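You operate a simulated robot arm through the tools that you are given. There is no shell and no other tool. Be economical: measure what you need, move in short steps, check, and stop when the job is done.

Carry out the task below with a simulated robot arm. There is one attempt and no reset: what you move stays moved.

Task
Put the green organiser on the refill worktop away on the top of the oak ledge. Shut the slim door. Fetch the drink can and stand it on the white tile. Take the teal bottle and put it on top of the scrub pad. Open the mops door, put the red cloth on the top of the work table away on the hat shelf, then shut the door. Put the white cup in the inside of the tub. Shut the napkin drawer. Put the cream peg in the brown basket. Put the powder cup in the inside of the tub. Put the white alarm on the orange tile. Open the teal drawer, take the teal spool and leave it in the inside of the teal drawer, then shut the drawer. Do these in any order. Set down upright: drink can, teal bottle, powder cup.

The check looks at the end state, three seconds after you hand in, the way a careful person would. Anything else that was tipped, shoved, dropped, spilled or broken makes it a failure. Flat cloth is picked up by pressing the open fingertips on it (5 to 10 N) and closing them slowly along it; thin cloth reads only 2 to 8 mm in the jaws.

Robot
A 7-joint arm with a two-finger parallel gripper on a trunk, on a base that drives. Base frame: it is fixed to the floor where the robot stands at the start and does not move with it; the origin is under the middle of the robot, x ahead of it, y to its left, z up. Units: m, rad, N and s.
Its first joint turns from -2.897 to 2.897 rad. Places, roughly: brown basket (30x22x12 cm) [2, 1.7, 1]; cream peg (2x2x7 cm) [-1.1, -0.4, 1]; drink can [0.25, 2.25, 1]; green organiser (10x10x7 cm) [0.7, 0, 0.9]; hat shelf [0.5, 4.5, 1.5]; inside of the teal drawer [0.3, 2, 0.8]; inside of the tub [2, 0.5, 0.6]; mops door [0.7, 4.2, 1.1]; napkin drawer [0.3, 1.1, 0.8]; orange tile (9x9x2 cm) [-1, 0.7, 0.9]; powder cup [-1, 0, 0.5]; red cloth [0.5, 1.75, 1]; scrub pad (7x9x4 cm) [0.4, 2.3, 0.9]; slim door [1.2, 0.3, 0.3]; teal bottle [0.5, 2, 1]; teal drawer [0.2, 2, 0.8]; teal spool (3x3x5 cm) [0.4, 1.5, 0.9]; top of the oak ledge [2.2, 3.9, 0.8]; white alarm [-1.25, 0.75, 0.5]; white cup [1.25, 0, 1]; white tile (9x9x2 cm) [0.4, 2.6, 0.9]. Payload 4.4 kg.
The tool frame sits at the grasp point between the pads (the TCP): z along the fingers, y along the line on which they close. The tips reach 0.023 m beyond it. The gripper opens to 0.094 m. The fingers are 0.038 m wide and 0.01 m thick; the gripper's body (0.054 by 0.096 m) begins 0.039 m behind the TCP.
Orientation is told as [roll, pitch, yaw] about the base's x, y, z axes, in that order, counted from this pose: with the fingers straight down and closing along the base's y, the tool's x points along the base's -x, its y along +y and its z along -z.

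Tools
- The arm moves only by the tool move_arm. Its argument "rows" is a list of rows, each an object of numbers (a shift or turn left out is 0, a gripper value left out holds the last): "tx", "ty", "tz": the shift along the tool's x, y, z in units of 200 mm (1.0 is 200 mm); "rx", "ry", "rz": the turn, a rotation vector about the tool's x, y, z in units of 90 degrees (1.0 is 90 degrees). In form: [{"tx": .., "ty": .., "tz": .., "rx": .., "ry": .., "rz": ..}, ...]. A call has 1 to 8 rows; each row is the pose to reach, as a shift and turn from the pose commanded when the call began, along the tool's axes at that moment. "grip" is the finger opening in m, from 0 to 0.094, set as the call begins (left out, the last holds). A call with a number of a shift or a turn outside -1 to 1 is refused whole. A row lasts 0.2 s, in which the tool goes at most 0.05 m and 0.15 rad; a call with a longer step from one row to the next is refused whole, and so is a gripper value outside its range. Where a pose cannot be reached the arm comes as near as it can. A force on the tool above 40 N (or 10 N above the force at the start of the call, whichever is more), or a blocked arm, ends the call early, and 0.2 s more pass. Each finger travels about 0.108 m/s and halts on what it meets, pressing with about 40 N; the grip force reading is that of the motor and also rises with nothing between the fingers. The clock runs only during rows and for 0.2 s after the last one: add rows that repeat a pose to give the fingers time. The reply holds the time, the measured pose of the TCP, the force on the tool along the base axes, the opening and the grip force, in the units named above and with some noise, with the torque about the TCP (base axes, N m) and any sound that the robot's microphone picked up.
- Cameras (640 x 400 px; columns grow to the right, rows downward): "scene" is now at [0.155, 0.2346, 1.4251]; the picture's right is [-0.00, -1.00, 0.00], its down [-0.93, 0.00, -0.36] and it looks along [0.36, -0.00, -0.93] (base axes); focal length 214 px, centre (320, 200). "wrist" rides on the gripper at [0.086, 0.016, -0.075] in the tool frame; the picture's right is [-0.18, 0.98, 0.00], its down [-0.58, -0.11, -0.81] and it looks along [-0.79, -0.15, 0.59] (tool axes); focal length 243 px, centre (320, 200). There is no depth. A picture from a camera that has moved, and an enlarged one, comes with that camera's place and axes in the base frame and with its lens.
- snapshot(camera): a new picture of that camera. The clock stands still meanwhile.
- drive_base(legs): drives the robot by 1 to 6 legs, each [ahead, left, turn to the left] in m, m and rad, along the robot's own axes; the way and the turn of a leg run together, so that a leg with both is an arc; at most 1.5 m and 3.142 rad a leg. The arm and the cameras ride along, it lands a little off, and it stops where it bumps. It gives what a move gives.
- aim_head(pan, tilt): turns the head with the scene camera to pan (to the left, within 2.094 rad either way) and tilt (down, from -0.506 to 1.204), counted from straight ahead of the robot. It gives what a move gives.
- close_up(camera, box): a new picture of the part [left, top, right, bottom] of that camera's present view, enlarged. The clock stands still meanwhile.
- hand_in(): hands the job in; it is judged then, once.

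Work in short steps. Places have to be worked out from the pictures, the camera data and where the tool is seen: move nearer, look again, correct. Check each grasp and each placing, and mend what went wrong. You have 567 turns and 360 pictures in all, those below and enlarged ones among them. Open the gripper and draw the arm clear of the work before you hand the job in, unless the task says otherwise; then end with one line.

The tools are called after "Emit:" as a command line: name --argument value ..., lists and objects as JSON in quotes. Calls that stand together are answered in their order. move_arm: Moves the arm, as the interface text tells. Its arguments: {"type":"object","properties":{"rows":{"type":"array","items":{"type":"object","properties":{"tx":{"type":"number"},"ty":{"type":"number"},"tz":{"type":"number"},"rx":{"type":"number"},"ry":{"type":"number"},"rz":{"type":"number"}}}},"grip":{"type":"number"}},"required":["rows"]} The other tools are called the same way: drive_base (legs) drives the base; aim_head (pan, tilt) turns the head that bears the scene camera; snapshot (camera) takes a picture; close_up (camera, box) takes an enlarged picture of a part of a camera's view; hand_in () hands the job in.

At the start:

```text
t: 0.0
eef_pos: [0.3793, 0.4431, 1.2594]
ee_rot: [0.0, 0.001, 0.001]
contact_force: [-0.3, 0.2, -0.1]
ft_torque: [0.0, -0.01, -0.01]
width: 0.0941
gripper_force: 0.1
robot x, y, heading: [0.0003, 0.0013, -0.0]
head pan, tilt: [0.0, 1.201]
```

scene: 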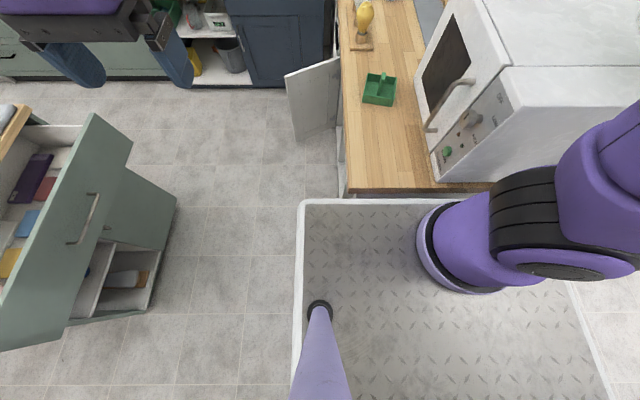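
wrist: 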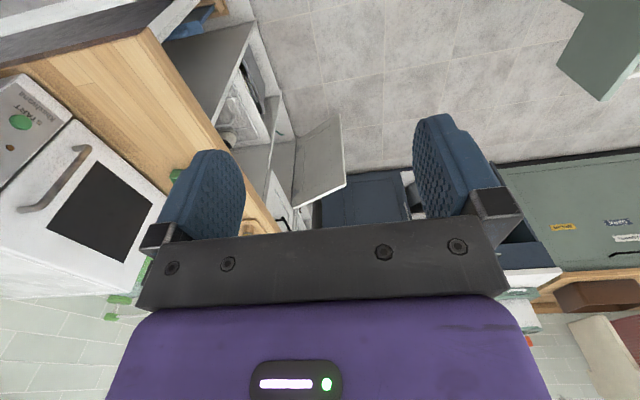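

I start by surveying the room with the head at several pans.

Emit:
aim_head --pan 0.0 --tilt 0.5

Emit:
snapshot --camera "scene"

Emit:
aim_head --pan 1.2 --tilt 0.5

Emit:
snapshot --camera "scene"

Emit:
aim_head --pan 2.09 --tilt 0.6

Emit:
snapshot --camera "scene"

Emit:
aim_head --pan -1.2 --tilt 0.6

Emit:
snapshot --camera "scene"

```text
t: 1.1
eef_pos: [0.3802, 0.4443, 1.2593]
ee_rot: [0.001, 0.001, 0.001]
contact_force: [-0.7, 0.1, -0.4]
ft_torque: [-0.02, -0.01, -0.01]
width: 0.0939
gripper_force: 0.1
robot x, y, heading: [-0.001, 0.0018, -0.001]
head pan, tilt: [0.0, 0.499]
```

```text
357 pictures are left
camera scene: at [0.1901, 0.2346, 1.4787], right [0.0, -1.0, 0.0], down [-0.48, 0.0, -0.88], along [0.88, 0.0, -0.48], focal length 214 px, centre (320, 200)
```

scene: 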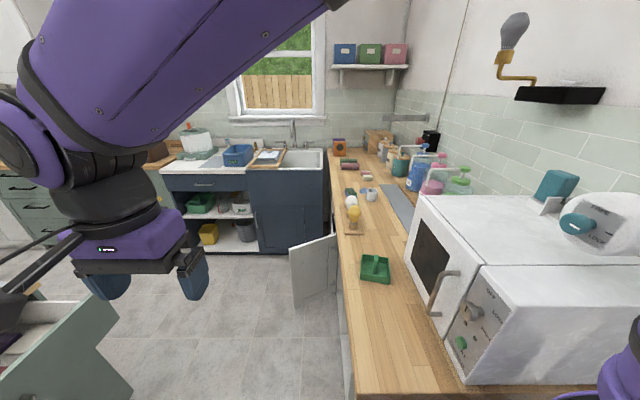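

```text
t: 2.5
eef_pos: [0.3796, 0.444, 1.2604]
ee_rot: [0.0, -0.001, 0.0]
contact_force: [0.1, 0.7, -0.1]
ft_torque: [0.02, -0.01, 0.02]
width: 0.0941
gripper_force: 0.0
robot x, y, heading: [-0.0019, -0.003, -0.002]
head pan, tilt: [1.201, 0.499]
```

```text
356 pictures are left
camera scene: at [0.1321, 0.3195, 1.4788], right [0.93, -0.36, 0.0], down [-0.17, -0.45, -0.88], along [0.32, 0.82, -0.48], focal length 214 px, centre (320, 200)
```

scene: 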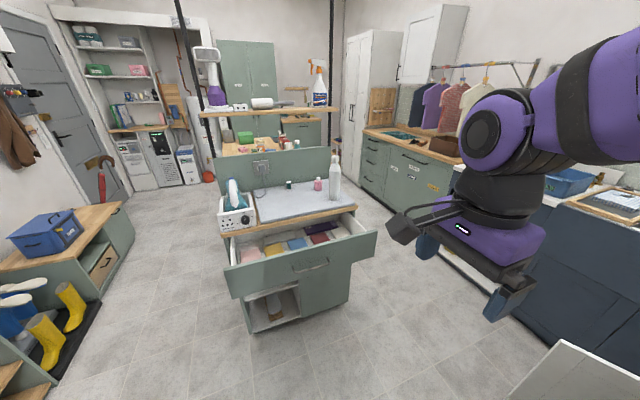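

```text
t: 3.7
eef_pos: [0.3802, 0.4434, 1.2607]
ee_rot: [0.0, 0.0, 0.001]
contact_force: [0.7, 0.1, 0.0]
ft_torque: [-0.02, 0.02, -0.02]
width: 0.0942
gripper_force: 0.0
robot x, y, heading: [-0.0013, -0.0025, 0.003]
head pan, tilt: [2.089, 0.6]
```

```text
355 pictures are left
camera scene: at [0.0554, 0.3115, 1.4697], right [0.87, 0.49, 0.0], down [0.28, -0.49, -0.83], along [-0.41, 0.72, -0.56], focal length 214 px, centre (320, 200)
```

scene: 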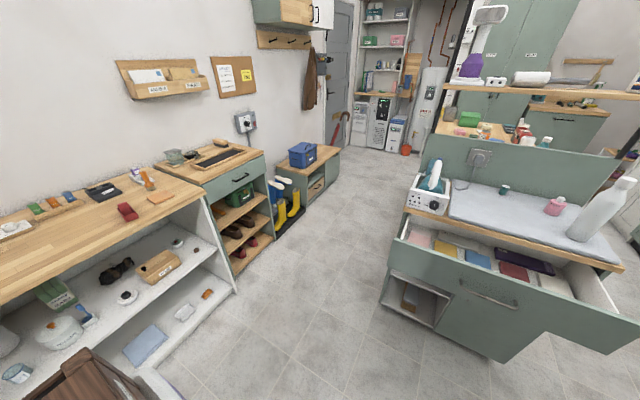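

```text
t: 6.5
eef_pos: [0.3805, 0.444, 1.2603]
ee_rot: [-0.001, -0.001, 0.0]
contact_force: [-0.5, -0.4, 0.2]
ft_torque: [0.01, 0.0, -0.01]
width: 0.0941
gripper_force: 0.0
robot x, y, heading: [-0.0043, -0.003, 0.001]
head pan, tilt: [-1.201, 0.6]
```

```text
354 pictures are left
camera scene: at [0.1311, 0.1523, 1.4697], right [-0.93, -0.36, 0.0], down [-0.2, 0.53, -0.83], along [0.3, -0.77, -0.56], focal length 214 px, centre (320, 200)
```

scene: 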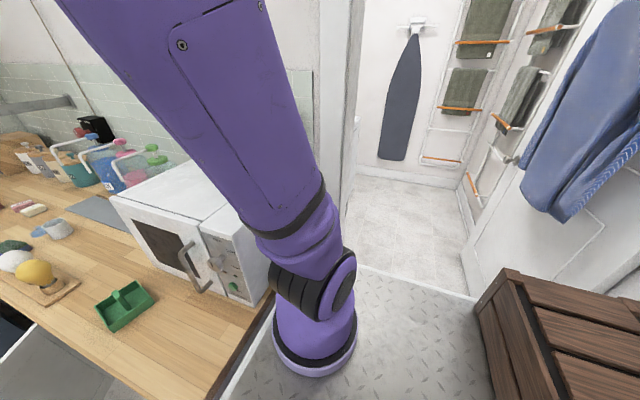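

Mapping so far: worktop ahead, work island to the left, shelf rack behind-left. I look closer at the organiser and the neighbouring objects.

Emit:
aim_head --pan -0.2 --tilt 0.7

Emit:
snapshot --camera "scene"

Emit:
close_up --camera "scene" --box '[220, 100, 380, 200]'

Emit:
close_up --camera "scene" --box '[80, 0, 300, 140]'

```text
t: 7.7
eef_pos: [0.3795, 0.4437, 1.2597]
ee_rot: [0.001, 0.0, 0.002]
contact_force: [-0.2, 0.0, -0.9]
ft_torque: [0.03, 0.01, 0.0]
width: 0.0943
gripper_force: 0.0
robot x, y, heading: [-0.0013, 0.0011, 0.002]
head pan, tilt: [-0.201, 0.7]
```

```text
353 pictures are left
camera scene: at [0.1823, 0.2176, 1.4611], right [-0.2, -0.98, 0.0], down [-0.63, 0.13, -0.76], along [0.75, -0.15, -0.64], focal length 214 px, centre (320, 200)
```

scene: 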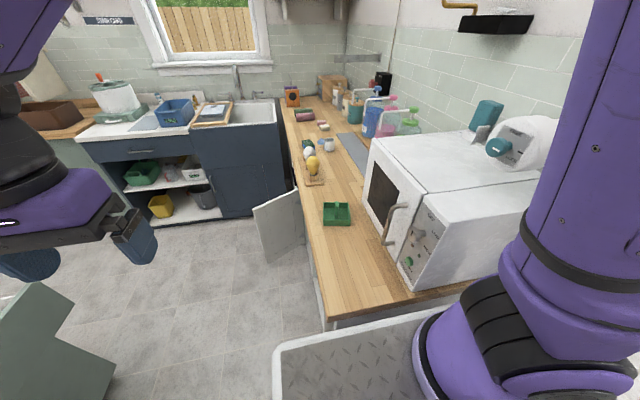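

```text
4.00 times, centred on (300, 150) of scene
camera zoom: at [0.1823, 0.2176, 1.4611], right [-0.2, -0.98, 0.0], down [-0.63, 0.13, -0.76], along [0.75, -0.15, -0.64], focal length 858 px, centre (400, 400)
```

zoom: 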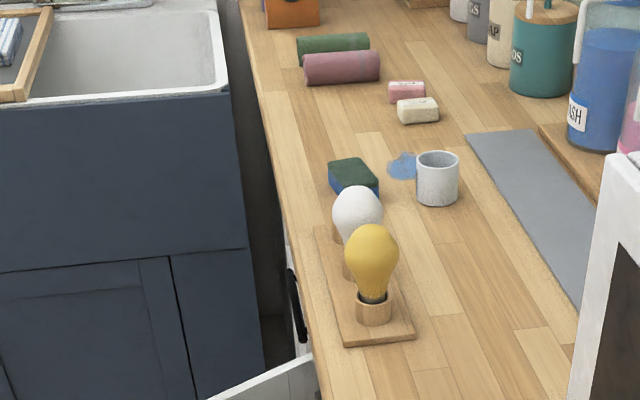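

```text
2.86 times, centred on (190, 70) of scene
camera zoom: at [0.1823, 0.2176, 1.4611], right [-0.2, -0.98, 0.0], down [-0.63, 0.13, -0.76], along [0.75, -0.15, -0.64], focal length 613 px, centre (691, 571)
```

zoom: 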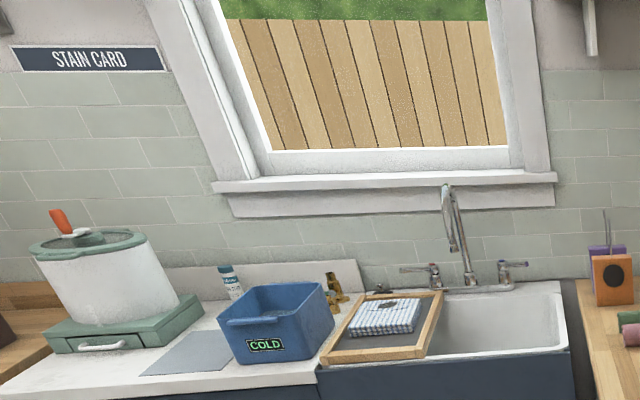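

Emit:
close_up --camera "scene" --box '[290, 180, 390, 242]'

Emit:
close_up --camera "scene" --box '[80, 120, 330, 276]'

```text
6.40 times, centred on (340, 211) of scene
camera zoom: at [0.1823, 0.2176, 1.4611], right [-0.2, -0.98, 0.0], down [-0.63, 0.13, -0.76], along [0.75, -0.15, -0.64], focal length 1373 px, centre (192, 130)
```

zoom: 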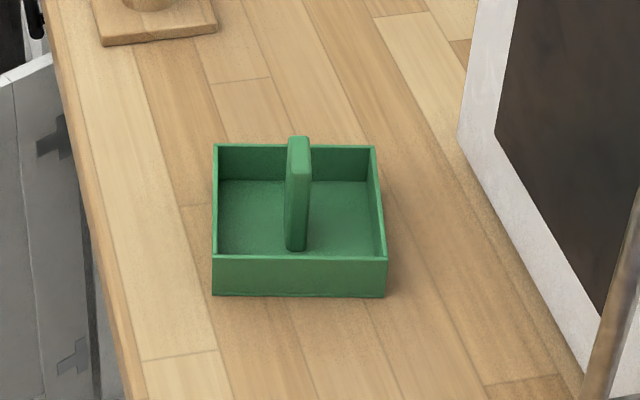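

```text
2.56 times, centred on (205, 198) of scene
camera zoom: at [0.1823, 0.2176, 1.4611], right [-0.2, -0.98, 0.0], down [-0.63, 0.13, -0.76], along [0.75, -0.15, -0.64], focal length 549 px, centre (614, 205)
```

zoom: 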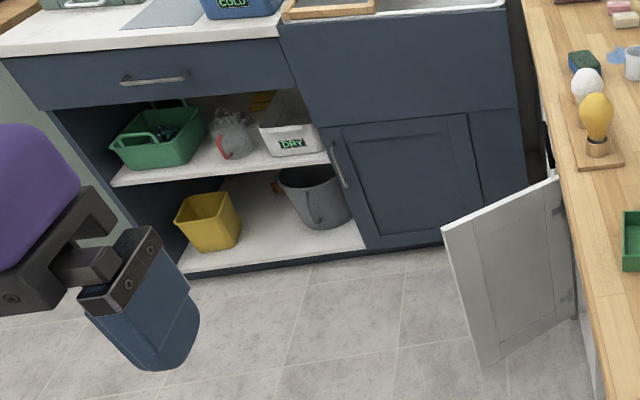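

Organiser has a central tab, thin along y, at about (0.758, 0.04), top ≈0.94. I move the tool over there in two steps.

Emit:
move_arm --rows '[{"tx": -0.158, "ty": -0.167}, {"tx": -0.317, "ty": -0.333}, {"tx": -0.475, "ty": -0.5}, {"tx": -0.633, "ty": -0.667}, {"tx": -0.792, "ty": -0.833}, {"tx": -0.95, "ty": -1.0}]' --grip 0.06

Emit:
move_arm --rows '[{"tx": -0.158, "ty": -0.167}, {"tx": -0.317, "ty": -0.333}, {"tx": -0.475, "ty": -0.5}, {"tx": -0.633, "ty": -0.667, "tz": 0.1}, {"tx": -0.792, "ty": -0.833, "tz": 0.25}, {"tx": -0.94, "ty": -1.0, "tz": 0.4}, {"tx": -0.94, "ty": -1.0, "tz": 0.6}]'

Emit:
snapshot --camera "scene"

Emit:
snapshot --camera "wrist"

```text
t: 9.1
eef_pos: [0.5702, 0.2455, 1.261]
ee_rot: [0.001, 0.0, 0.0]
contact_force: [-0.8, 0.9, 0.3]
ft_torque: [-0.03, -0.02, 0.0]
width: 0.0599
gripper_force: 0.0
robot x, y, heading: [0.0004, 0.0015, 0.001]
head pan, tilt: [-0.201, 0.7]
```

```text
refused: row 4 steps farther than a row can; nothing moved
```

```text
348 pictures are left
camera scene: at [0.1819, 0.2181, 1.4611], right [-0.2, -0.98, 0.0], down [-0.63, 0.13, -0.77], along [0.75, -0.15, -0.64], focal length 214 px, centre (320, 200)
```

scene: 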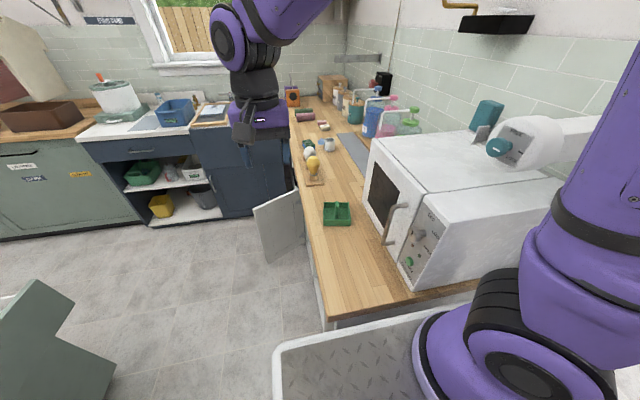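

```text
347 pictures are left
camera wrist: at [0.4823, 0.2615, 1.3359], right [0.18, 0.98, 0.0], down [0.58, -0.11, 0.81], along [0.79, -0.15, -0.59], focal length 243 px, centre (320, 200)
```

wrist: 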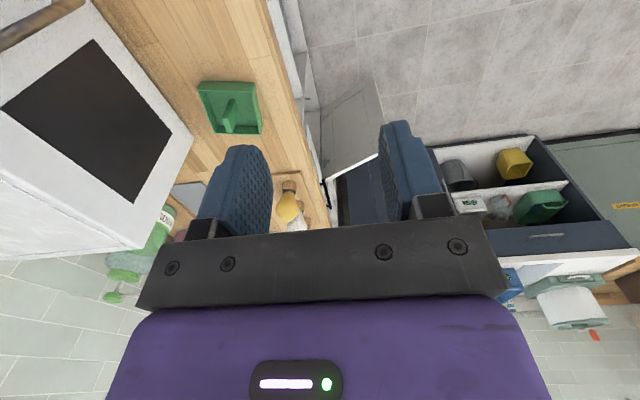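

Emit:
move_arm --rows '[{"tx": -0.134, "ty": -0.143, "tz": 0.1}, {"tx": -0.269, "ty": -0.286, "tz": 0.2}, {"tx": -0.403, "ty": -0.429, "tz": 0.3}, {"tx": -0.537, "ty": -0.571, "tz": 0.4}, {"tx": -0.671, "ty": -0.714, "tz": 0.5}, {"tx": -0.806, "ty": -0.857, "tz": 0.6}, {"tx": -0.94, "ty": -1.0, "tz": 0.7}, {"tx": -0.94, "ty": -1.0, "tz": 0.7}]'

Emit:
snapshot --camera "wrist"

Emit:
snapshot --camera "scene"

```text
t: 10.9
eef_pos: [0.7581, 0.0416, 1.1212]
ee_rot: [0.0, 0.001, -0.001]
contact_force: [0.9, -1.0, -0.1]
ft_torque: [-0.02, 0.0, 0.0]
width: 0.06
gripper_force: 0.1
robot x, y, heading: [-0.0019, 0.0005, -0.004]
head pan, tilt: [-0.201, 0.7]
```

```text
346 pictures are left
camera wrist: at [0.6701, 0.0601, 1.1954], right [0.18, 0.98, 0.0], down [0.58, -0.11, 0.81], along [0.79, -0.15, -0.59], focal length 243 px, centre (320, 200)
```

wrist: 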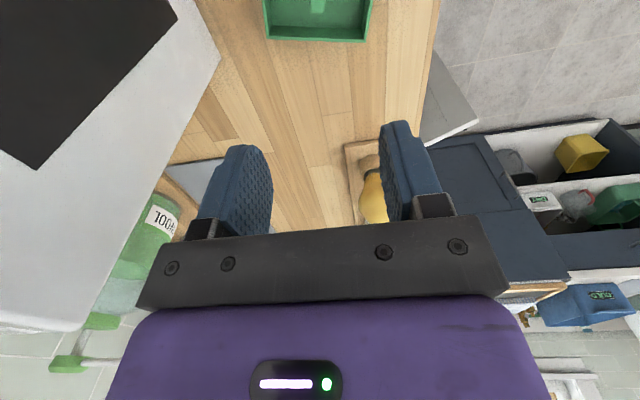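

```text
345 pictures are left
camera scene: at [0.1823, 0.2177, 1.4611], right [-0.2, -0.98, 0.0], down [-0.63, 0.13, -0.76], along [0.75, -0.15, -0.64], focal length 214 px, centre (320, 200)
```

scene: 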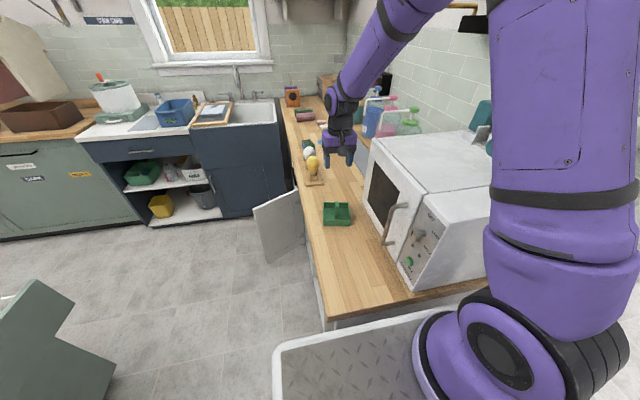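

Organiser appears centred at about (0.748, 0.040). I lower to just above the tab with a narrower opening and check.

Emit:
move_arm --rows '[{"tx": 0.02, "tz": 0.2}, {"tx": 0.05, "tz": 0.4}, {"tx": 0.05, "tz": 0.6}, {"tx": 0.05, "tz": 0.7}, {"tx": 0.05, "tz": 0.7}]' --grip 0.045

Emit:
snapshot --camera "wrist"

Emit:
close_up --camera "scene" --box '[290, 160, 390, 242]'

```text
t: 12.1
eef_pos: [0.7487, 0.0427, 0.9807]
ee_rot: [0.0, 0.001, -0.001]
contact_force: [0.1, 0.1, 0.0]
ft_torque: [-0.01, 0.02, 0.01]
width: 0.0451
gripper_force: 0.1
robot x, y, heading: [-0.0028, 0.0006, 0.002]
head pan, tilt: [-0.201, 0.7]
```

```text
344 pictures are left
camera wrist: at [0.6602, 0.0602, 1.0538], right [0.18, 0.98, 0.0], down [0.58, -0.11, 0.81], along [0.79, -0.15, -0.59], focal length 243 px, centre (320, 200)
```

wrist: 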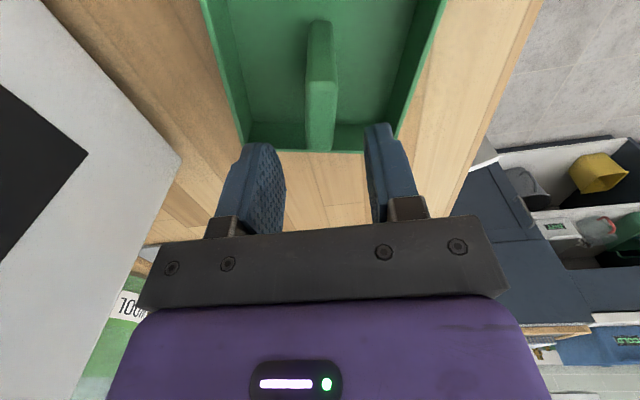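

```text
4.88 times, centred on (340, 201) of scene
camera zoom: at [0.1823, 0.2176, 1.4611], right [-0.2, -0.98, 0.0], down [-0.63, 0.13, -0.76], along [0.75, -0.15, -0.64], focal length 1046 px, centre (222, 195)
```

zoom: 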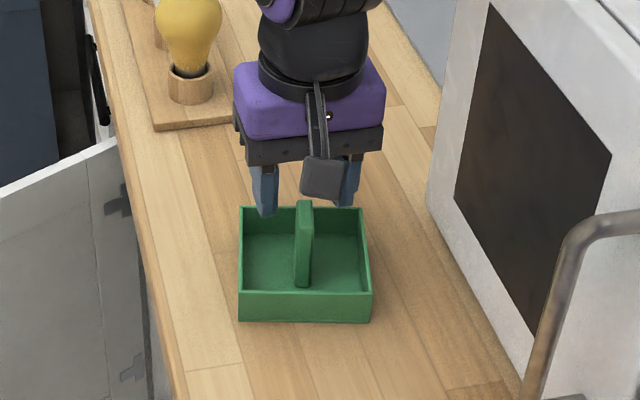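

Tab centre works out as (0.738, 0.044), top ≈0.94. I descend onto it and close.

Emit:
move_arm --rows '[{"tx": 0.05}, {"tx": 0.05, "tz": 0.15}, {"tx": 0.05, "tz": 0.29}, {"tx": 0.05, "tz": 0.29}]'

Emit:
move_arm --rows '[{}, {}, {}]' --grip 0.0

Emit:
move_arm --rows '[{"tz": -0.2}, {"tz": -0.4}, {"tz": -0.6}, {"tz": -0.8}, {"tz": -1.0}]'

Emit:
snapshot --camera "scene"

```text
t: 12.9
eef_pos: [0.7392, 0.0427, 0.9358]
ee_rot: [0.0, -0.005, 0.002]
contact_force: [-7.6, 0.2, 24.0]
ft_torque: [-0.02, 0.36, 0.04]
width: 0.0453
gripper_force: 0.1
robot x, y, heading: [-0.0012, -0.0035, 0.0]
head pan, tilt: [-0.201, 0.7]
stopped in row 3: the force on the tool passed its limit at 114 N (the readings are from after the stop); the commanded pose is now the measured one
```

```text
t: 13.9
eef_pos: [0.7419, 0.043, 0.9349]
ee_rot: [0.0, -0.005, -0.002]
contact_force: [-3.4, 0.4, 13.1]
ft_torque: [-0.41, 0.3, -0.35]
width: 0.013
gripper_force: 40.2
robot x, y, heading: [-0.0004, -0.0005, 0.002]
head pan, tilt: [-0.201, 0.7]
stopped in row 3: the force on the tool passed its limit at 41 N (the readings are from after the stop); the commanded pose is now the measured one
```

```text
t: 15.1
eef_pos: [0.7419, 0.0428, 1.1315]
ee_rot: [0.001, -0.005, 0.001]
contact_force: [0.9, -0.2, -0.8]
ft_torque: [-0.01, 0.05, 0.0]
width: 0.0114
gripper_force: 40.3
robot x, y, heading: [-0.0006, -0.0019, -0.0]
head pan, tilt: [-0.201, 0.7]
```

```text
342 pictures are left
camera scene: at [0.1831, 0.2179, 1.461], right [-0.2, -0.98, 0.0], down [-0.63, 0.13, -0.76], along [0.75, -0.15, -0.64], focal length 214 px, centre (320, 200)
```

scene: 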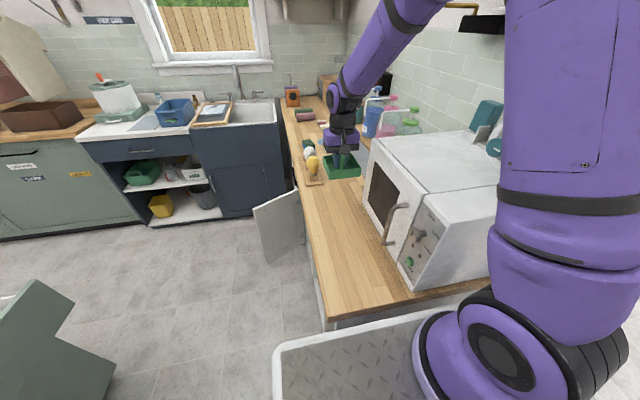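

Organiser held firmly (worktop is really at z≈0.905). The corridor is narrowed by the open door and drawer, so I set it back for now and shut those first.

Emit:
move_arm --rows '[{"tz": 0.2}, {"tz": 0.4}, {"tz": 0.6}, {"tz": 0.8}, {"tz": 0.9}, {"tz": 0.95}, {"tz": 0.97}]'

Emit:
move_arm --rows '[{}, {}, {}]' --grip 0.045

Emit:
move_arm --rows '[{"tz": -0.2}, {"tz": -0.4}, {"tz": -0.6}, {"tz": -0.8}, {"tz": -1.0}]'

Emit:
snapshot --camera "scene"

```text
t: 16.7
eef_pos: [0.7405, 0.0434, 0.9409]
ee_rot: [0.001, -0.004, 0.0]
contact_force: [0.2, 0.1, -0.9]
ft_torque: [-0.03, -0.02, -0.02]
width: 0.0114
gripper_force: 40.2
robot x, y, heading: [-0.0005, -0.0005, 0.005]
head pan, tilt: [-0.201, 0.7]
```

```text
t: 17.5
eef_pos: [0.7402, 0.0437, 0.9409]
ee_rot: [0.002, -0.002, 0.001]
contact_force: [-0.5, 0.5, -0.7]
ft_torque: [0.0, 0.03, 0.02]
width: 0.0451
gripper_force: 0.1
robot x, y, heading: [-0.0005, -0.0014, -0.002]
head pan, tilt: [-0.201, 0.7]
```

```text
t: 18.7
eef_pos: [0.7415, 0.0447, 1.1422]
ee_rot: [0.0, -0.003, 0.0]
contact_force: [0.3, -0.6, -0.6]
ft_torque: [-0.01, 0.05, 0.01]
width: 0.045
gripper_force: 0.1
robot x, y, heading: [-0.0012, 0.0021, -0.001]
head pan, tilt: [-0.201, 0.7]
```

```text
341 pictures are left
camera scene: at [0.1831, 0.2179, 1.461], right [-0.2, -0.98, 0.0], down [-0.63, 0.13, -0.76], along [0.75, -0.15, -0.64], focal length 214 px, centre (320, 200)
```

scene: 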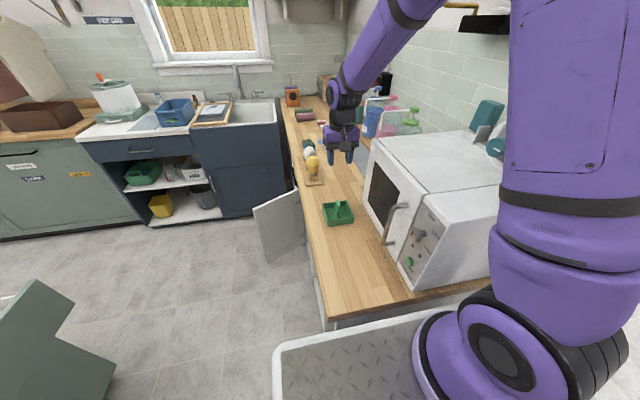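

Organiser is back in place. Slim door hinge ≈(1.28,0.15), free edge ≈(1.15,0.41), top z≈0.63. I drive left 0.5 and ahead 0.35 to reach behind it.

Emit:
drive_base --legs '[[0, 0.5, 0], [0.35, 0, 0]]'

Emit:
aim_head --pan -0.2 --tilt 1.0

Emit:
snapshot --camera "scene"

Emit:
snapshot --camera "wrist"

```text
t: 23.5
eef_pos: [1.092, 0.5486, 1.1428]
ee_rot: [0.002, -0.004, 0.004]
contact_force: [-0.7, -0.1, 0.1]
ft_torque: [0.03, -0.01, -0.02]
width: 0.0451
gripper_force: 0.0
robot x, y, heading: [0.3524, 0.5076, 0.005]
head pan, tilt: [-0.201, 0.7]
```

```text
t: 24.3
eef_pos: [1.0912, 0.5494, 1.1418]
ee_rot: [0.003, -0.002, 0.003]
contact_force: [0.0, -0.3, -0.9]
ft_torque: [0.0, -0.01, -0.01]
width: 0.0452
gripper_force: 0.1
robot x, y, heading: [0.3496, 0.4993, 0.002]
head pan, tilt: [-0.201, 1.0]
```

```text
340 pictures are left
camera scene: at [0.5175, 0.7235, 1.4377], right [-0.2, -0.98, 0.0], down [-0.82, 0.16, -0.54], along [0.53, -0.11, -0.84], focal length 214 px, centre (320, 200)
```

scene: 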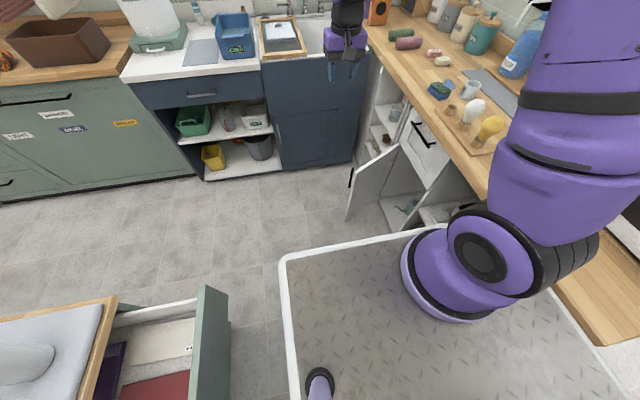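

```text
339 pictures are left
camera wrist: at [1.0035, 0.5657, 1.216], right [0.18, 0.98, 0.0], down [0.58, -0.11, 0.81], along [0.8, -0.14, -0.59], focal length 243 px, centre (320, 200)
```

wrist: 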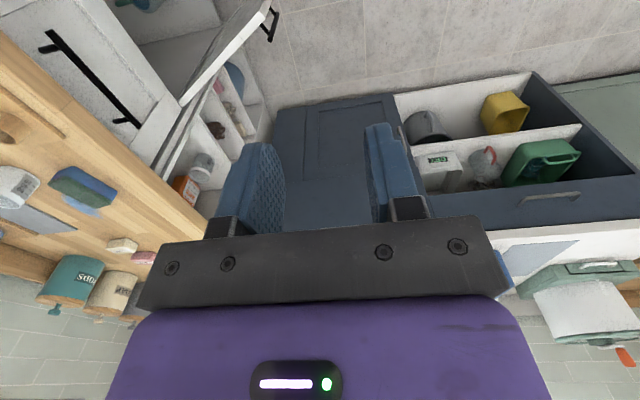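

Door geometry confirmed: free edge (1.16,0.42), handle on the outer (+x) side. I drive a bit forward, then tilt the closed fingers toward −y while descending beyond the door.

Emit:
drive_base --legs '[[0.12, 0, 0]]'

Emit:
move_arm --rows '[{"tx": -0.07, "tz": 0.15, "rx": 0.09}, {"tx": -0.14, "tz": 0.3, "rx": 0.18}, {"tx": -0.21, "tz": 0.45, "rx": 0.27}, {"tx": -0.28, "tz": 0.6, "rx": 0.36}, {"tx": -0.35, "tz": 0.75, "rx": 0.45}, {"tx": -0.4, "tz": 0.9, "rx": 0.5}, {"tx": -0.4, "tz": 1.0, "rx": 0.5}]' --grip 0.0

Emit:
snapshot --camera "scene"

```text
t: 25.5
eef_pos: [1.2095, 0.5511, 1.1422]
ee_rot: [0.002, -0.004, 0.005]
contact_force: [0.7, 0.2, 0.1]
ft_torque: [0.01, 0.01, 0.0]
width: 0.0453
gripper_force: 0.1
robot x, y, heading: [0.4714, 0.5023, 0.007]
head pan, tilt: [-0.201, 1.0]
```

```text
t: 27.1
eef_pos: [1.2906, 0.5496, 0.9412]
ee_rot: [-0.786, -0.005, 0.006]
contact_force: [-0.7, -0.3, 2.2]
ft_torque: [0.04, 0.0, -0.01]
width: 0.0
gripper_force: 39.8
robot x, y, heading: [0.4672, 0.4999, 0.006]
head pan, tilt: [-0.201, 1.0]
```

```text
338 pictures are left
camera scene: at [0.635, 0.724, 1.4378], right [-0.19, -0.98, 0.0], down [-0.83, 0.16, -0.54], along [0.53, -0.11, -0.84], focal length 214 px, centre (320, 200)
```

scene: 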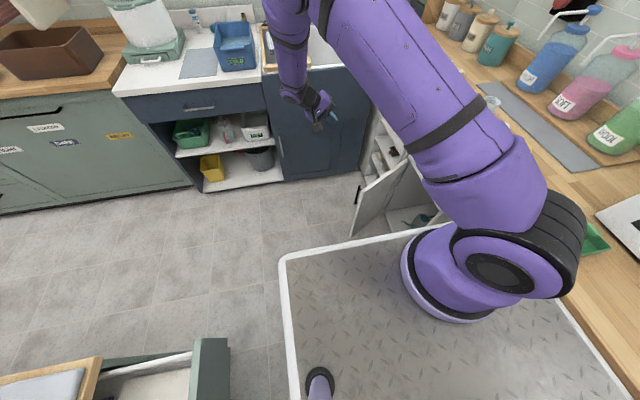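

Emit:
move_arm --rows '[{"ty": 0.177, "tz": 0.177}, {"ty": 0.354, "tz": 0.354}, {"ty": 0.53, "tz": 0.53}, {"ty": 0.707, "tz": 0.707}]'

Emit:
move_arm --rows '[{"ty": 0.177, "tz": 0.177}, {"ty": 0.354, "tz": 0.354}, {"ty": 0.53, "tz": 0.53}, {"ty": 0.707, "tz": 0.707}, {"ty": 0.8, "tz": 0.8}, {"ty": 0.8, "tz": 0.8}]'

Emit:
snapshot --camera "scene"

Emit:
snapshot --camera "wrist"

```text
t: 28.1
eef_pos: [1.2914, 0.5502, 0.7416]
ee_rot: [-0.784, -0.005, 0.006]
contact_force: [0.5, -0.6, 0.3]
ft_torque: [0.02, -0.03, -0.01]
width: 0.0
gripper_force: 40.1
robot x, y, heading: [0.4702, 0.5019, 0.006]
head pan, tilt: [-0.201, 1.0]
```

```text
t: 29.5
eef_pos: [1.2941, 0.5488, 0.5165]
ee_rot: [-0.783, -0.003, 0.005]
contact_force: [-0.4, 0.2, 0.1]
ft_torque: [0.03, 0.01, 0.01]
width: 0.0002
gripper_force: 39.6
robot x, y, heading: [0.4657, 0.5017, 0.01]
head pan, tilt: [-0.201, 1.0]
```

```text
337 pictures are left
camera scene: at [0.6354, 0.7241, 1.4377], right [-0.19, -0.98, 0.0], down [-0.83, 0.16, -0.54], along [0.53, -0.11, -0.84], focal length 214 px, centre (320, 200)
```

scene: 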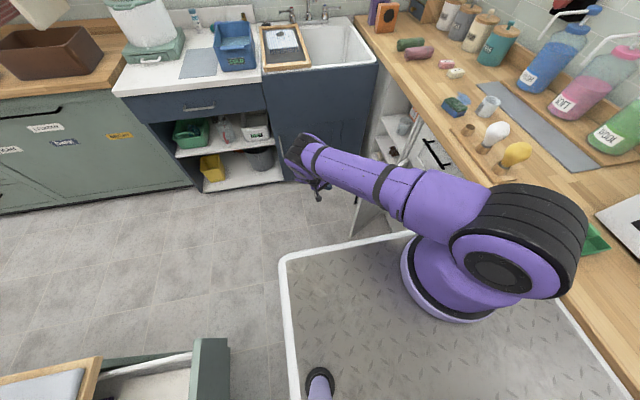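

```text
336 pictures are left
camera wrist: at [1.2053, 0.6133, 0.5568], right [0.18, 0.7, -0.69], down [0.58, 0.5, 0.65], along [0.8, -0.52, -0.31], focal length 243 px, centre (320, 200)
```

wrist: 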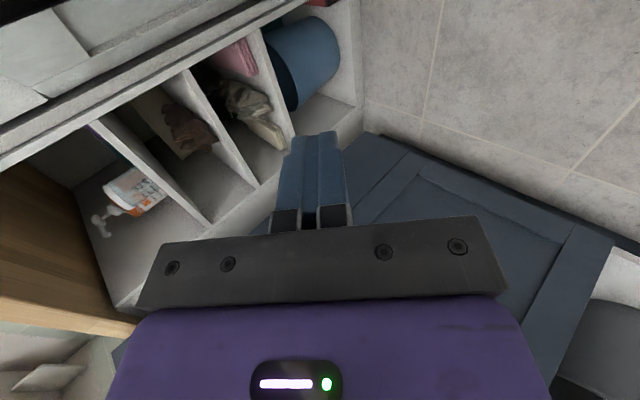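

Fingers are beyond the door. I move them toward the face, then sweep an arc around the hinge.

Emit:
move_arm --rows '[{"tx": 0.02, "ty": -0.16, "tz": 0.16}, {"tx": 0.05, "ty": -0.32, "tz": 0.32}, {"tx": 0.095, "ty": -0.45, "tz": 0.45}, {"tx": 0.095, "ty": -0.527, "tz": 0.527}]'

Emit:
move_arm --rows '[{"tx": 0.08, "ty": -0.12, "tz": 0.12}, {"tx": 0.25, "ty": -0.16, "tz": 0.16}, {"tx": 0.45, "ty": -0.24, "tz": 0.24}, {"tx": 0.65, "ty": -0.36, "tz": 0.36}, {"tx": 0.78, "ty": -0.46, "tz": 0.46}, {"tx": 0.88, "ty": -0.56, "tz": 0.56}, {"tx": 0.96, "ty": -0.66, "tz": 0.66}, {"tx": 1.0, "ty": -0.76, "tz": 0.76}]'

Emit:
snapshot --camera "scene"

Emit:
snapshot --camera "wrist"

```text
t: 30.5
eef_pos: [1.2741, 0.4017, 0.5159]
ee_rot: [-0.785, -0.004, 0.004]
contact_force: [0.1, -0.6, 0.0]
ft_torque: [0.01, -0.01, 0.0]
width: 0.0
gripper_force: 39.9
robot x, y, heading: [0.4698, 0.5034, 0.003]
head pan, tilt: [-0.201, 1.0]
```

```text
refused: row 4 steps farther than a row can; nothing moved
```

```text
335 pictures are left
camera scene: at [0.6353, 0.7243, 1.4377], right [-0.19, -0.98, 0.0], down [-0.83, 0.16, -0.54], along [0.53, -0.11, -0.84], focal length 214 px, centre (320, 200)
```

scene: 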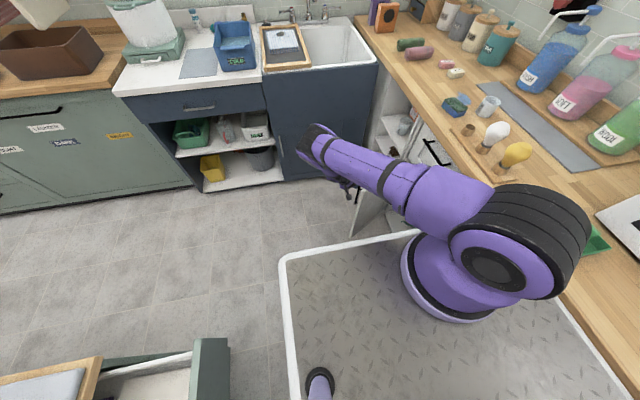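

```text
334 pictures are left
camera wrist: at [1.1854, 0.4656, 0.5558], right [0.18, 0.7, -0.69], down [0.58, 0.5, 0.65], along [0.8, -0.52, -0.31], focal length 243 px, centre (320, 200)
```

wrist: 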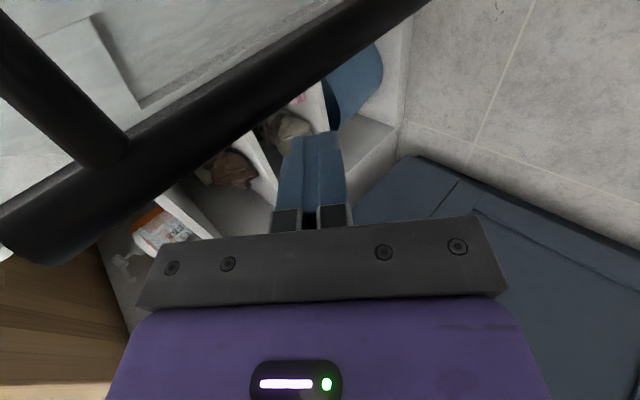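

The wrist camera/handle would meet first, so I back off and yaw the tool −45° so that the fingers lead against the door.

Emit:
move_arm --rows '[{"tx": -0.04, "ty": 0.12, "tz": -0.12}, {"tx": -0.08, "ty": 0.25, "tz": -0.25, "ry": 0.06, "rz": 0.06}, {"tx": -0.1, "ty": 0.3, "tz": -0.3, "ry": 0.12, "rz": 0.12}, {"tx": -0.1, "ty": 0.3, "tz": -0.3, "ry": 0.18, "rz": 0.18}, {"tx": -0.1, "ty": 0.3, "tz": -0.3, "ry": 0.24, "rz": 0.24}, {"tx": -0.1, "ty": 0.3, "tz": -0.3, "ry": 0.3, "rz": 0.3}, {"tx": -0.1, "ty": 0.3, "tz": -0.3, "ry": 0.354, "rz": 0.354}, {"tx": -0.1, "ty": 0.3, "tz": -0.3, "ry": 0.354, "rz": 0.354}]'

Emit:
snapshot --camera "scene"

Emit:
snapshot --camera "wrist"

```text
t: 32.3
eef_pos: [1.2939, 0.488, 0.5155]
ee_rot: [-0.782, -0.002, -0.784]
contact_force: [0.5, -0.7, -0.2]
ft_torque: [-0.02, 0.01, -0.02]
width: 0.0
gripper_force: 40.1
robot x, y, heading: [0.4696, 0.5038, 0.002]
head pan, tilt: [-0.201, 1.0]
```

```text
333 pictures are left
camera scene: at [0.6355, 0.7241, 1.4377], right [-0.19, -0.98, 0.0], down [-0.83, 0.16, -0.54], along [0.53, -0.11, -0.84], focal length 214 px, centre (320, 200)
```

scene: 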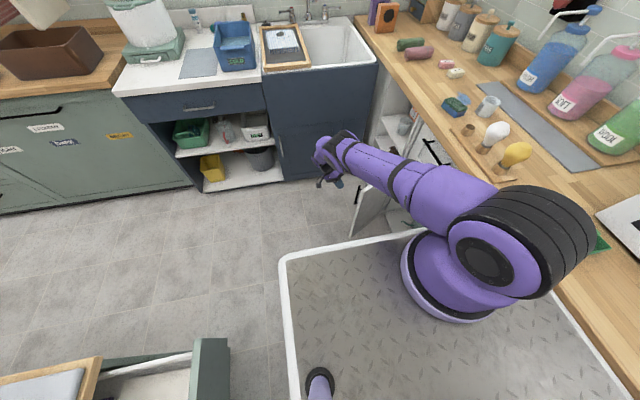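

```text
332 pictures are left
camera wrist: at [1.2758, 0.5938, 0.5572], right [0.62, 0.36, -0.69], down [0.76, -0.06, 0.65], along [0.19, -0.93, -0.31], focal length 243 px, centre (320, 200)
```

wrist: 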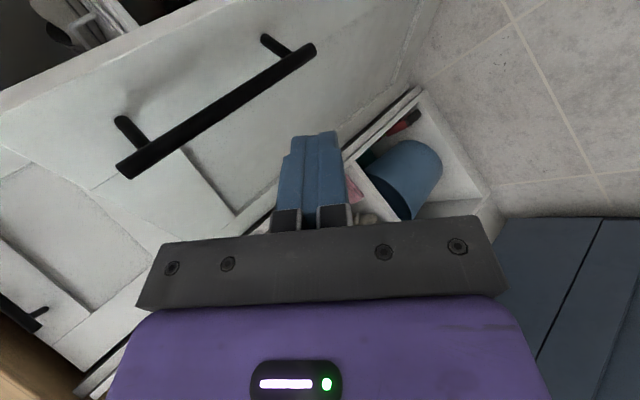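

Emit:
move_arm --rows '[{"tx": -0.113, "ty": -0.14, "tz": 0.14}, {"tx": -0.226, "ty": -0.28, "tz": 0.28}, {"tx": -0.28, "ty": -0.4425, "tz": 0.4425}, {"tx": -0.226, "ty": -0.58, "tz": 0.58}, {"tx": -0.17, "ty": -0.72, "tz": 0.72}, {"tx": -0.152, "ty": -0.84, "tz": 0.84}, {"tx": -0.138, "ty": -0.968, "tz": 0.968}]'

Emit:
snapshot --camera "scene"

Emit:
snapshot --camera "wrist"

```text
t: 33.9
eef_pos: [1.1226, 0.272, 0.5137]
ee_rot: [-0.782, -0.004, -0.78]
contact_force: [0.3, -0.5, -0.5]
ft_torque: [0.01, -0.02, -0.02]
width: 0.0002
gripper_force: 40.0
robot x, y, heading: [0.464, 0.5035, 0.006]
head pan, tilt: [-0.201, 1.0]
```

```text
331 pictures are left
camera scene: at [0.6354, 0.7243, 1.4377], right [-0.19, -0.98, 0.0], down [-0.83, 0.16, -0.54], along [0.53, -0.1, -0.84], focal length 214 px, centre (320, 200)
```

scene: 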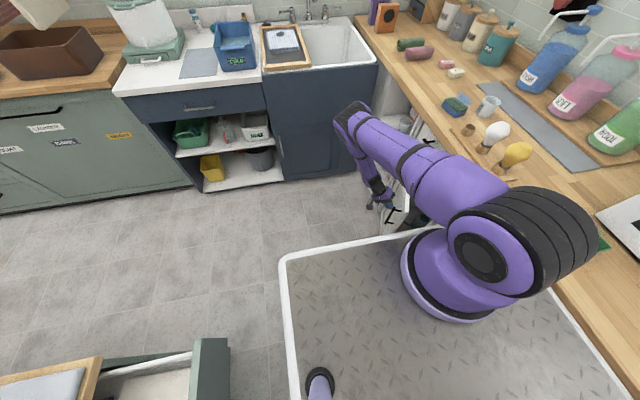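

```text
330 pictures are left
camera wrist: at [1.1046, 0.3803, 0.555], right [0.62, 0.36, -0.69], down [0.76, -0.06, 0.65], along [0.2, -0.93, -0.31], focal length 243 px, centre (320, 200)
```

wrist: 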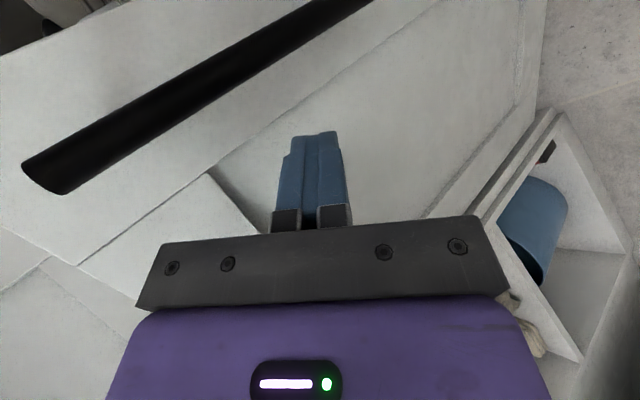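

Emit:
move_arm --rows '[{"tx": -0.03, "ty": -0.184, "tz": 0.184}, {"tx": -0.1, "ty": -0.27, "tz": 0.27}, {"tx": -0.157, "ty": -0.349, "tz": 0.349}, {"tx": -0.21, "ty": -0.387, "tz": 0.387}, {"tx": -0.237, "ty": -0.405, "tz": 0.405}, {"tx": -0.263, "ty": -0.424, "tz": 0.424}, {"tx": -0.3, "ty": -0.45, "tz": 0.45}]'

Emit:
snapshot --camera "scene"

Emit:
snapshot --camera "wrist"

```text
refused: row 1 steps farther than a row can; nothing moved
```

```text
329 pictures are left
camera scene: at [0.6354, 0.7243, 1.4377], right [-0.19, -0.98, 0.0], down [-0.83, 0.16, -0.54], along [0.53, -0.1, -0.84], focal length 214 px, centre (320, 200)
```

scene: 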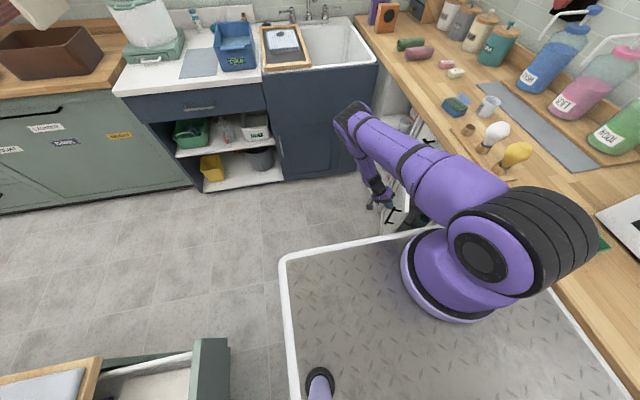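

```text
328 pictures are left
camera wrist: at [1.1046, 0.3803, 0.555], right [0.62, 0.36, -0.69], down [0.76, -0.06, 0.65], along [0.2, -0.93, -0.31], focal length 243 px, centre (320, 200)
```

wrist: 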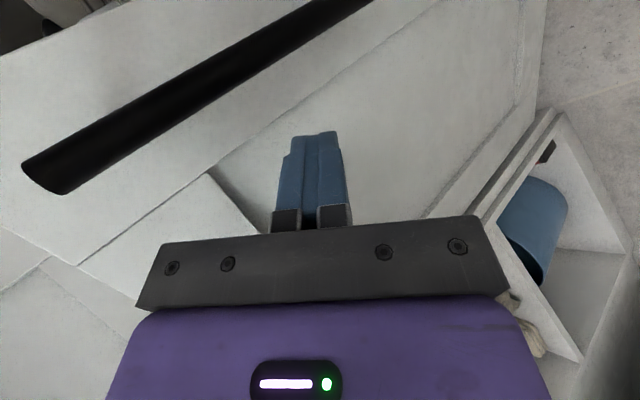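

That row was too long; I resend with shorter steps.

Emit:
move_arm --rows '[{"tx": -0.02, "ty": -0.14, "tz": 0.14}, {"tx": -0.06, "ty": -0.22, "tz": 0.22}, {"tx": -0.12, "ty": -0.3, "tz": 0.3}, {"tx": -0.157, "ty": -0.349, "tz": 0.349}, {"tx": -0.21, "ty": -0.387, "tz": 0.387}, {"tx": -0.237, "ty": -0.405, "tz": 0.405}, {"tx": -0.263, "ty": -0.424, "tz": 0.424}, {"tx": -0.3, "ty": -0.45, "tz": 0.45}]'

Emit:
snapshot --camera "wrist"

```text
t: 35.6
eef_pos: [1.075, 0.1529, 0.5134]
ee_rot: [-0.78, 0.002, -0.784]
contact_force: [-1.6, 9.6, 5.7]
ft_torque: [-0.06, 0.01, -0.03]
width: 0.0001
gripper_force: 39.8
robot x, y, heading: [0.4685, 0.5005, 0.005]
head pan, tilt: [-0.201, 1.0]
stopped in row 8: the force on the tool passed its limit at 57 N (the readings are from after the stop); the commanded pose is now the measured one
```

```text
327 pictures are left
camera wrist: at [1.0566, 0.2595, 0.5557], right [0.62, 0.37, -0.69], down [0.76, -0.06, 0.65], along [0.19, -0.93, -0.32], focal length 243 px, centre (320, 200)
```

wrist: 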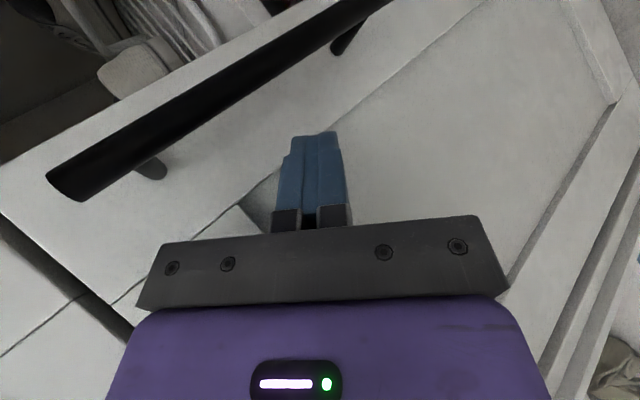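

Contact against the closed stop, it seems. I back off and inspect.

Emit:
move_arm --rows '[{"tx": 0.11, "ty": 0.11, "tz": -0.11}, {"tx": 0.22, "ty": 0.23, "tz": -0.23}, {"tx": 0.32, "ty": 0.34, "tz": -0.34}, {"tx": 0.42, "ty": 0.45, "tz": -0.45}, {"tx": 0.52, "ty": 0.56, "tz": -0.56}]'

Emit:
snapshot --camera "wrist"

Emit:
snapshot --camera "scene"

```text
t: 36.8
eef_pos: [1.1114, 0.3345, 0.5141]
ee_rot: [-0.781, 0.003, -0.785]
contact_force: [-0.6, -0.4, 0.5]
ft_torque: [-0.02, -0.04, -0.02]
width: 0.0
gripper_force: 39.3
robot x, y, heading: [0.4704, 0.502, 0.004]
head pan, tilt: [-0.201, 1.0]
```

```text
326 pictures are left
camera wrist: at [1.0938, 0.4416, 0.5561], right [0.62, 0.37, -0.69], down [0.76, -0.06, 0.65], along [0.19, -0.93, -0.32], focal length 243 px, centre (320, 200)
```

wrist: 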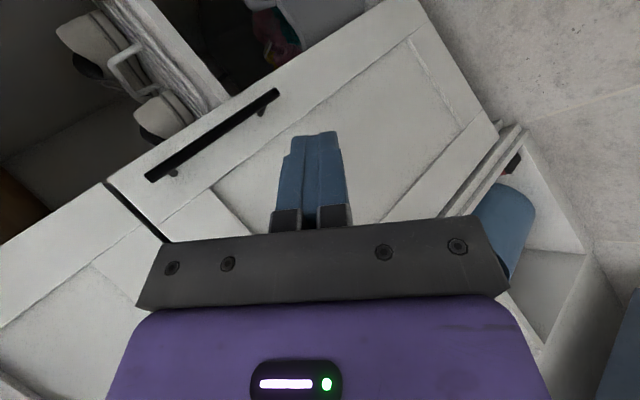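

```text
325 pictures are left
camera scene: at [0.6355, 0.7241, 1.4377], right [-0.2, -0.98, 0.0], down [-0.83, 0.16, -0.54], along [0.53, -0.11, -0.84], focal length 214 px, centre (320, 200)
```

scene: 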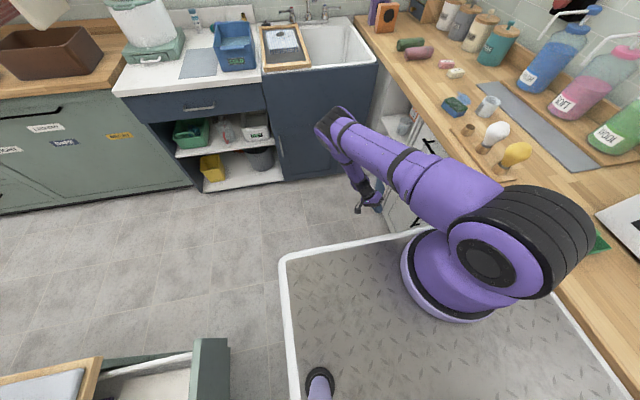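

Door looks flush. I raise the arm and straighten the tool.

Emit:
move_arm --rows '[{"ty": -0.16, "tz": -0.16}, {"ty": -0.32, "tz": -0.32}, {"ty": -0.48, "tz": -0.48}, {"ty": -0.64, "tz": -0.64}, {"ty": -0.8, "tz": -0.8}, {"ty": -0.9, "tz": -0.9}]'

Emit:
move_arm --rows '[{"ty": -0.12, "tz": -0.12, "ry": -0.06, "rz": -0.06}, {"ty": -0.24, "tz": -0.24, "ry": -0.12, "rz": -0.12}, {"ty": -0.36, "tz": -0.36, "ry": -0.18, "rz": -0.18}, {"ty": -0.48, "tz": -0.48, "ry": -0.24, "rz": -0.24}, {"ty": -0.6, "tz": -0.6, "ry": -0.3, "rz": -0.3}, {"ty": -0.72, "tz": -0.72, "ry": -0.354, "rz": -0.354}]'

Emit:
move_arm --rows '[{"rx": -0.09}, {"rx": -0.18}, {"rx": -0.27}, {"rx": -0.36}, {"rx": -0.45}, {"rx": -0.497}]'

Emit:
snapshot --camera "scene"

```text
t: 38.2
eef_pos: [1.1123, 0.3362, 0.7706]
ee_rot: [-0.78, 0.002, -0.785]
contact_force: [0.7, -0.2, -0.6]
ft_torque: [0.0, 0.02, -0.04]
width: 0.0
gripper_force: 40.2
robot x, y, heading: [0.4668, 0.5021, 0.011]
head pan, tilt: [-0.201, 1.0]
```

```text
t: 39.6
eef_pos: [1.1111, 0.3359, 0.9739]
ee_rot: [-0.78, -0.003, 0.004]
contact_force: [0.2, -0.3, -0.4]
ft_torque: [-0.04, 0.03, 0.0]
width: 0.0002
gripper_force: 39.7
robot x, y, heading: [0.47, 0.5042, 0.008]
head pan, tilt: [-0.201, 1.0]
```

```text
t: 41.0
eef_pos: [1.111, 0.3362, 0.9731]
ee_rot: [0.002, -0.005, 0.004]
contact_force: [-0.4, -0.7, -0.7]
ft_torque: [-0.01, 0.01, -0.04]
width: 0.0
gripper_force: 40.2
robot x, y, heading: [0.4689, 0.5043, 0.005]
head pan, tilt: [-0.201, 1.0]
```

```text
324 pictures are left
camera scene: at [0.6352, 0.7249, 1.4376], right [-0.19, -0.98, 0.0], down [-0.83, 0.16, -0.54], along [0.53, -0.1, -0.84], focal length 214 px, centre (320, 200)
```

scene: 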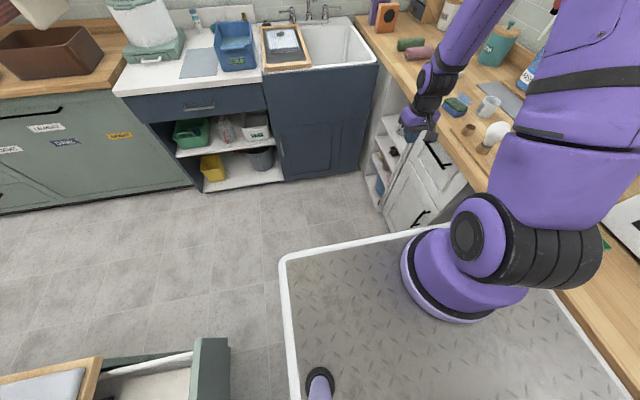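

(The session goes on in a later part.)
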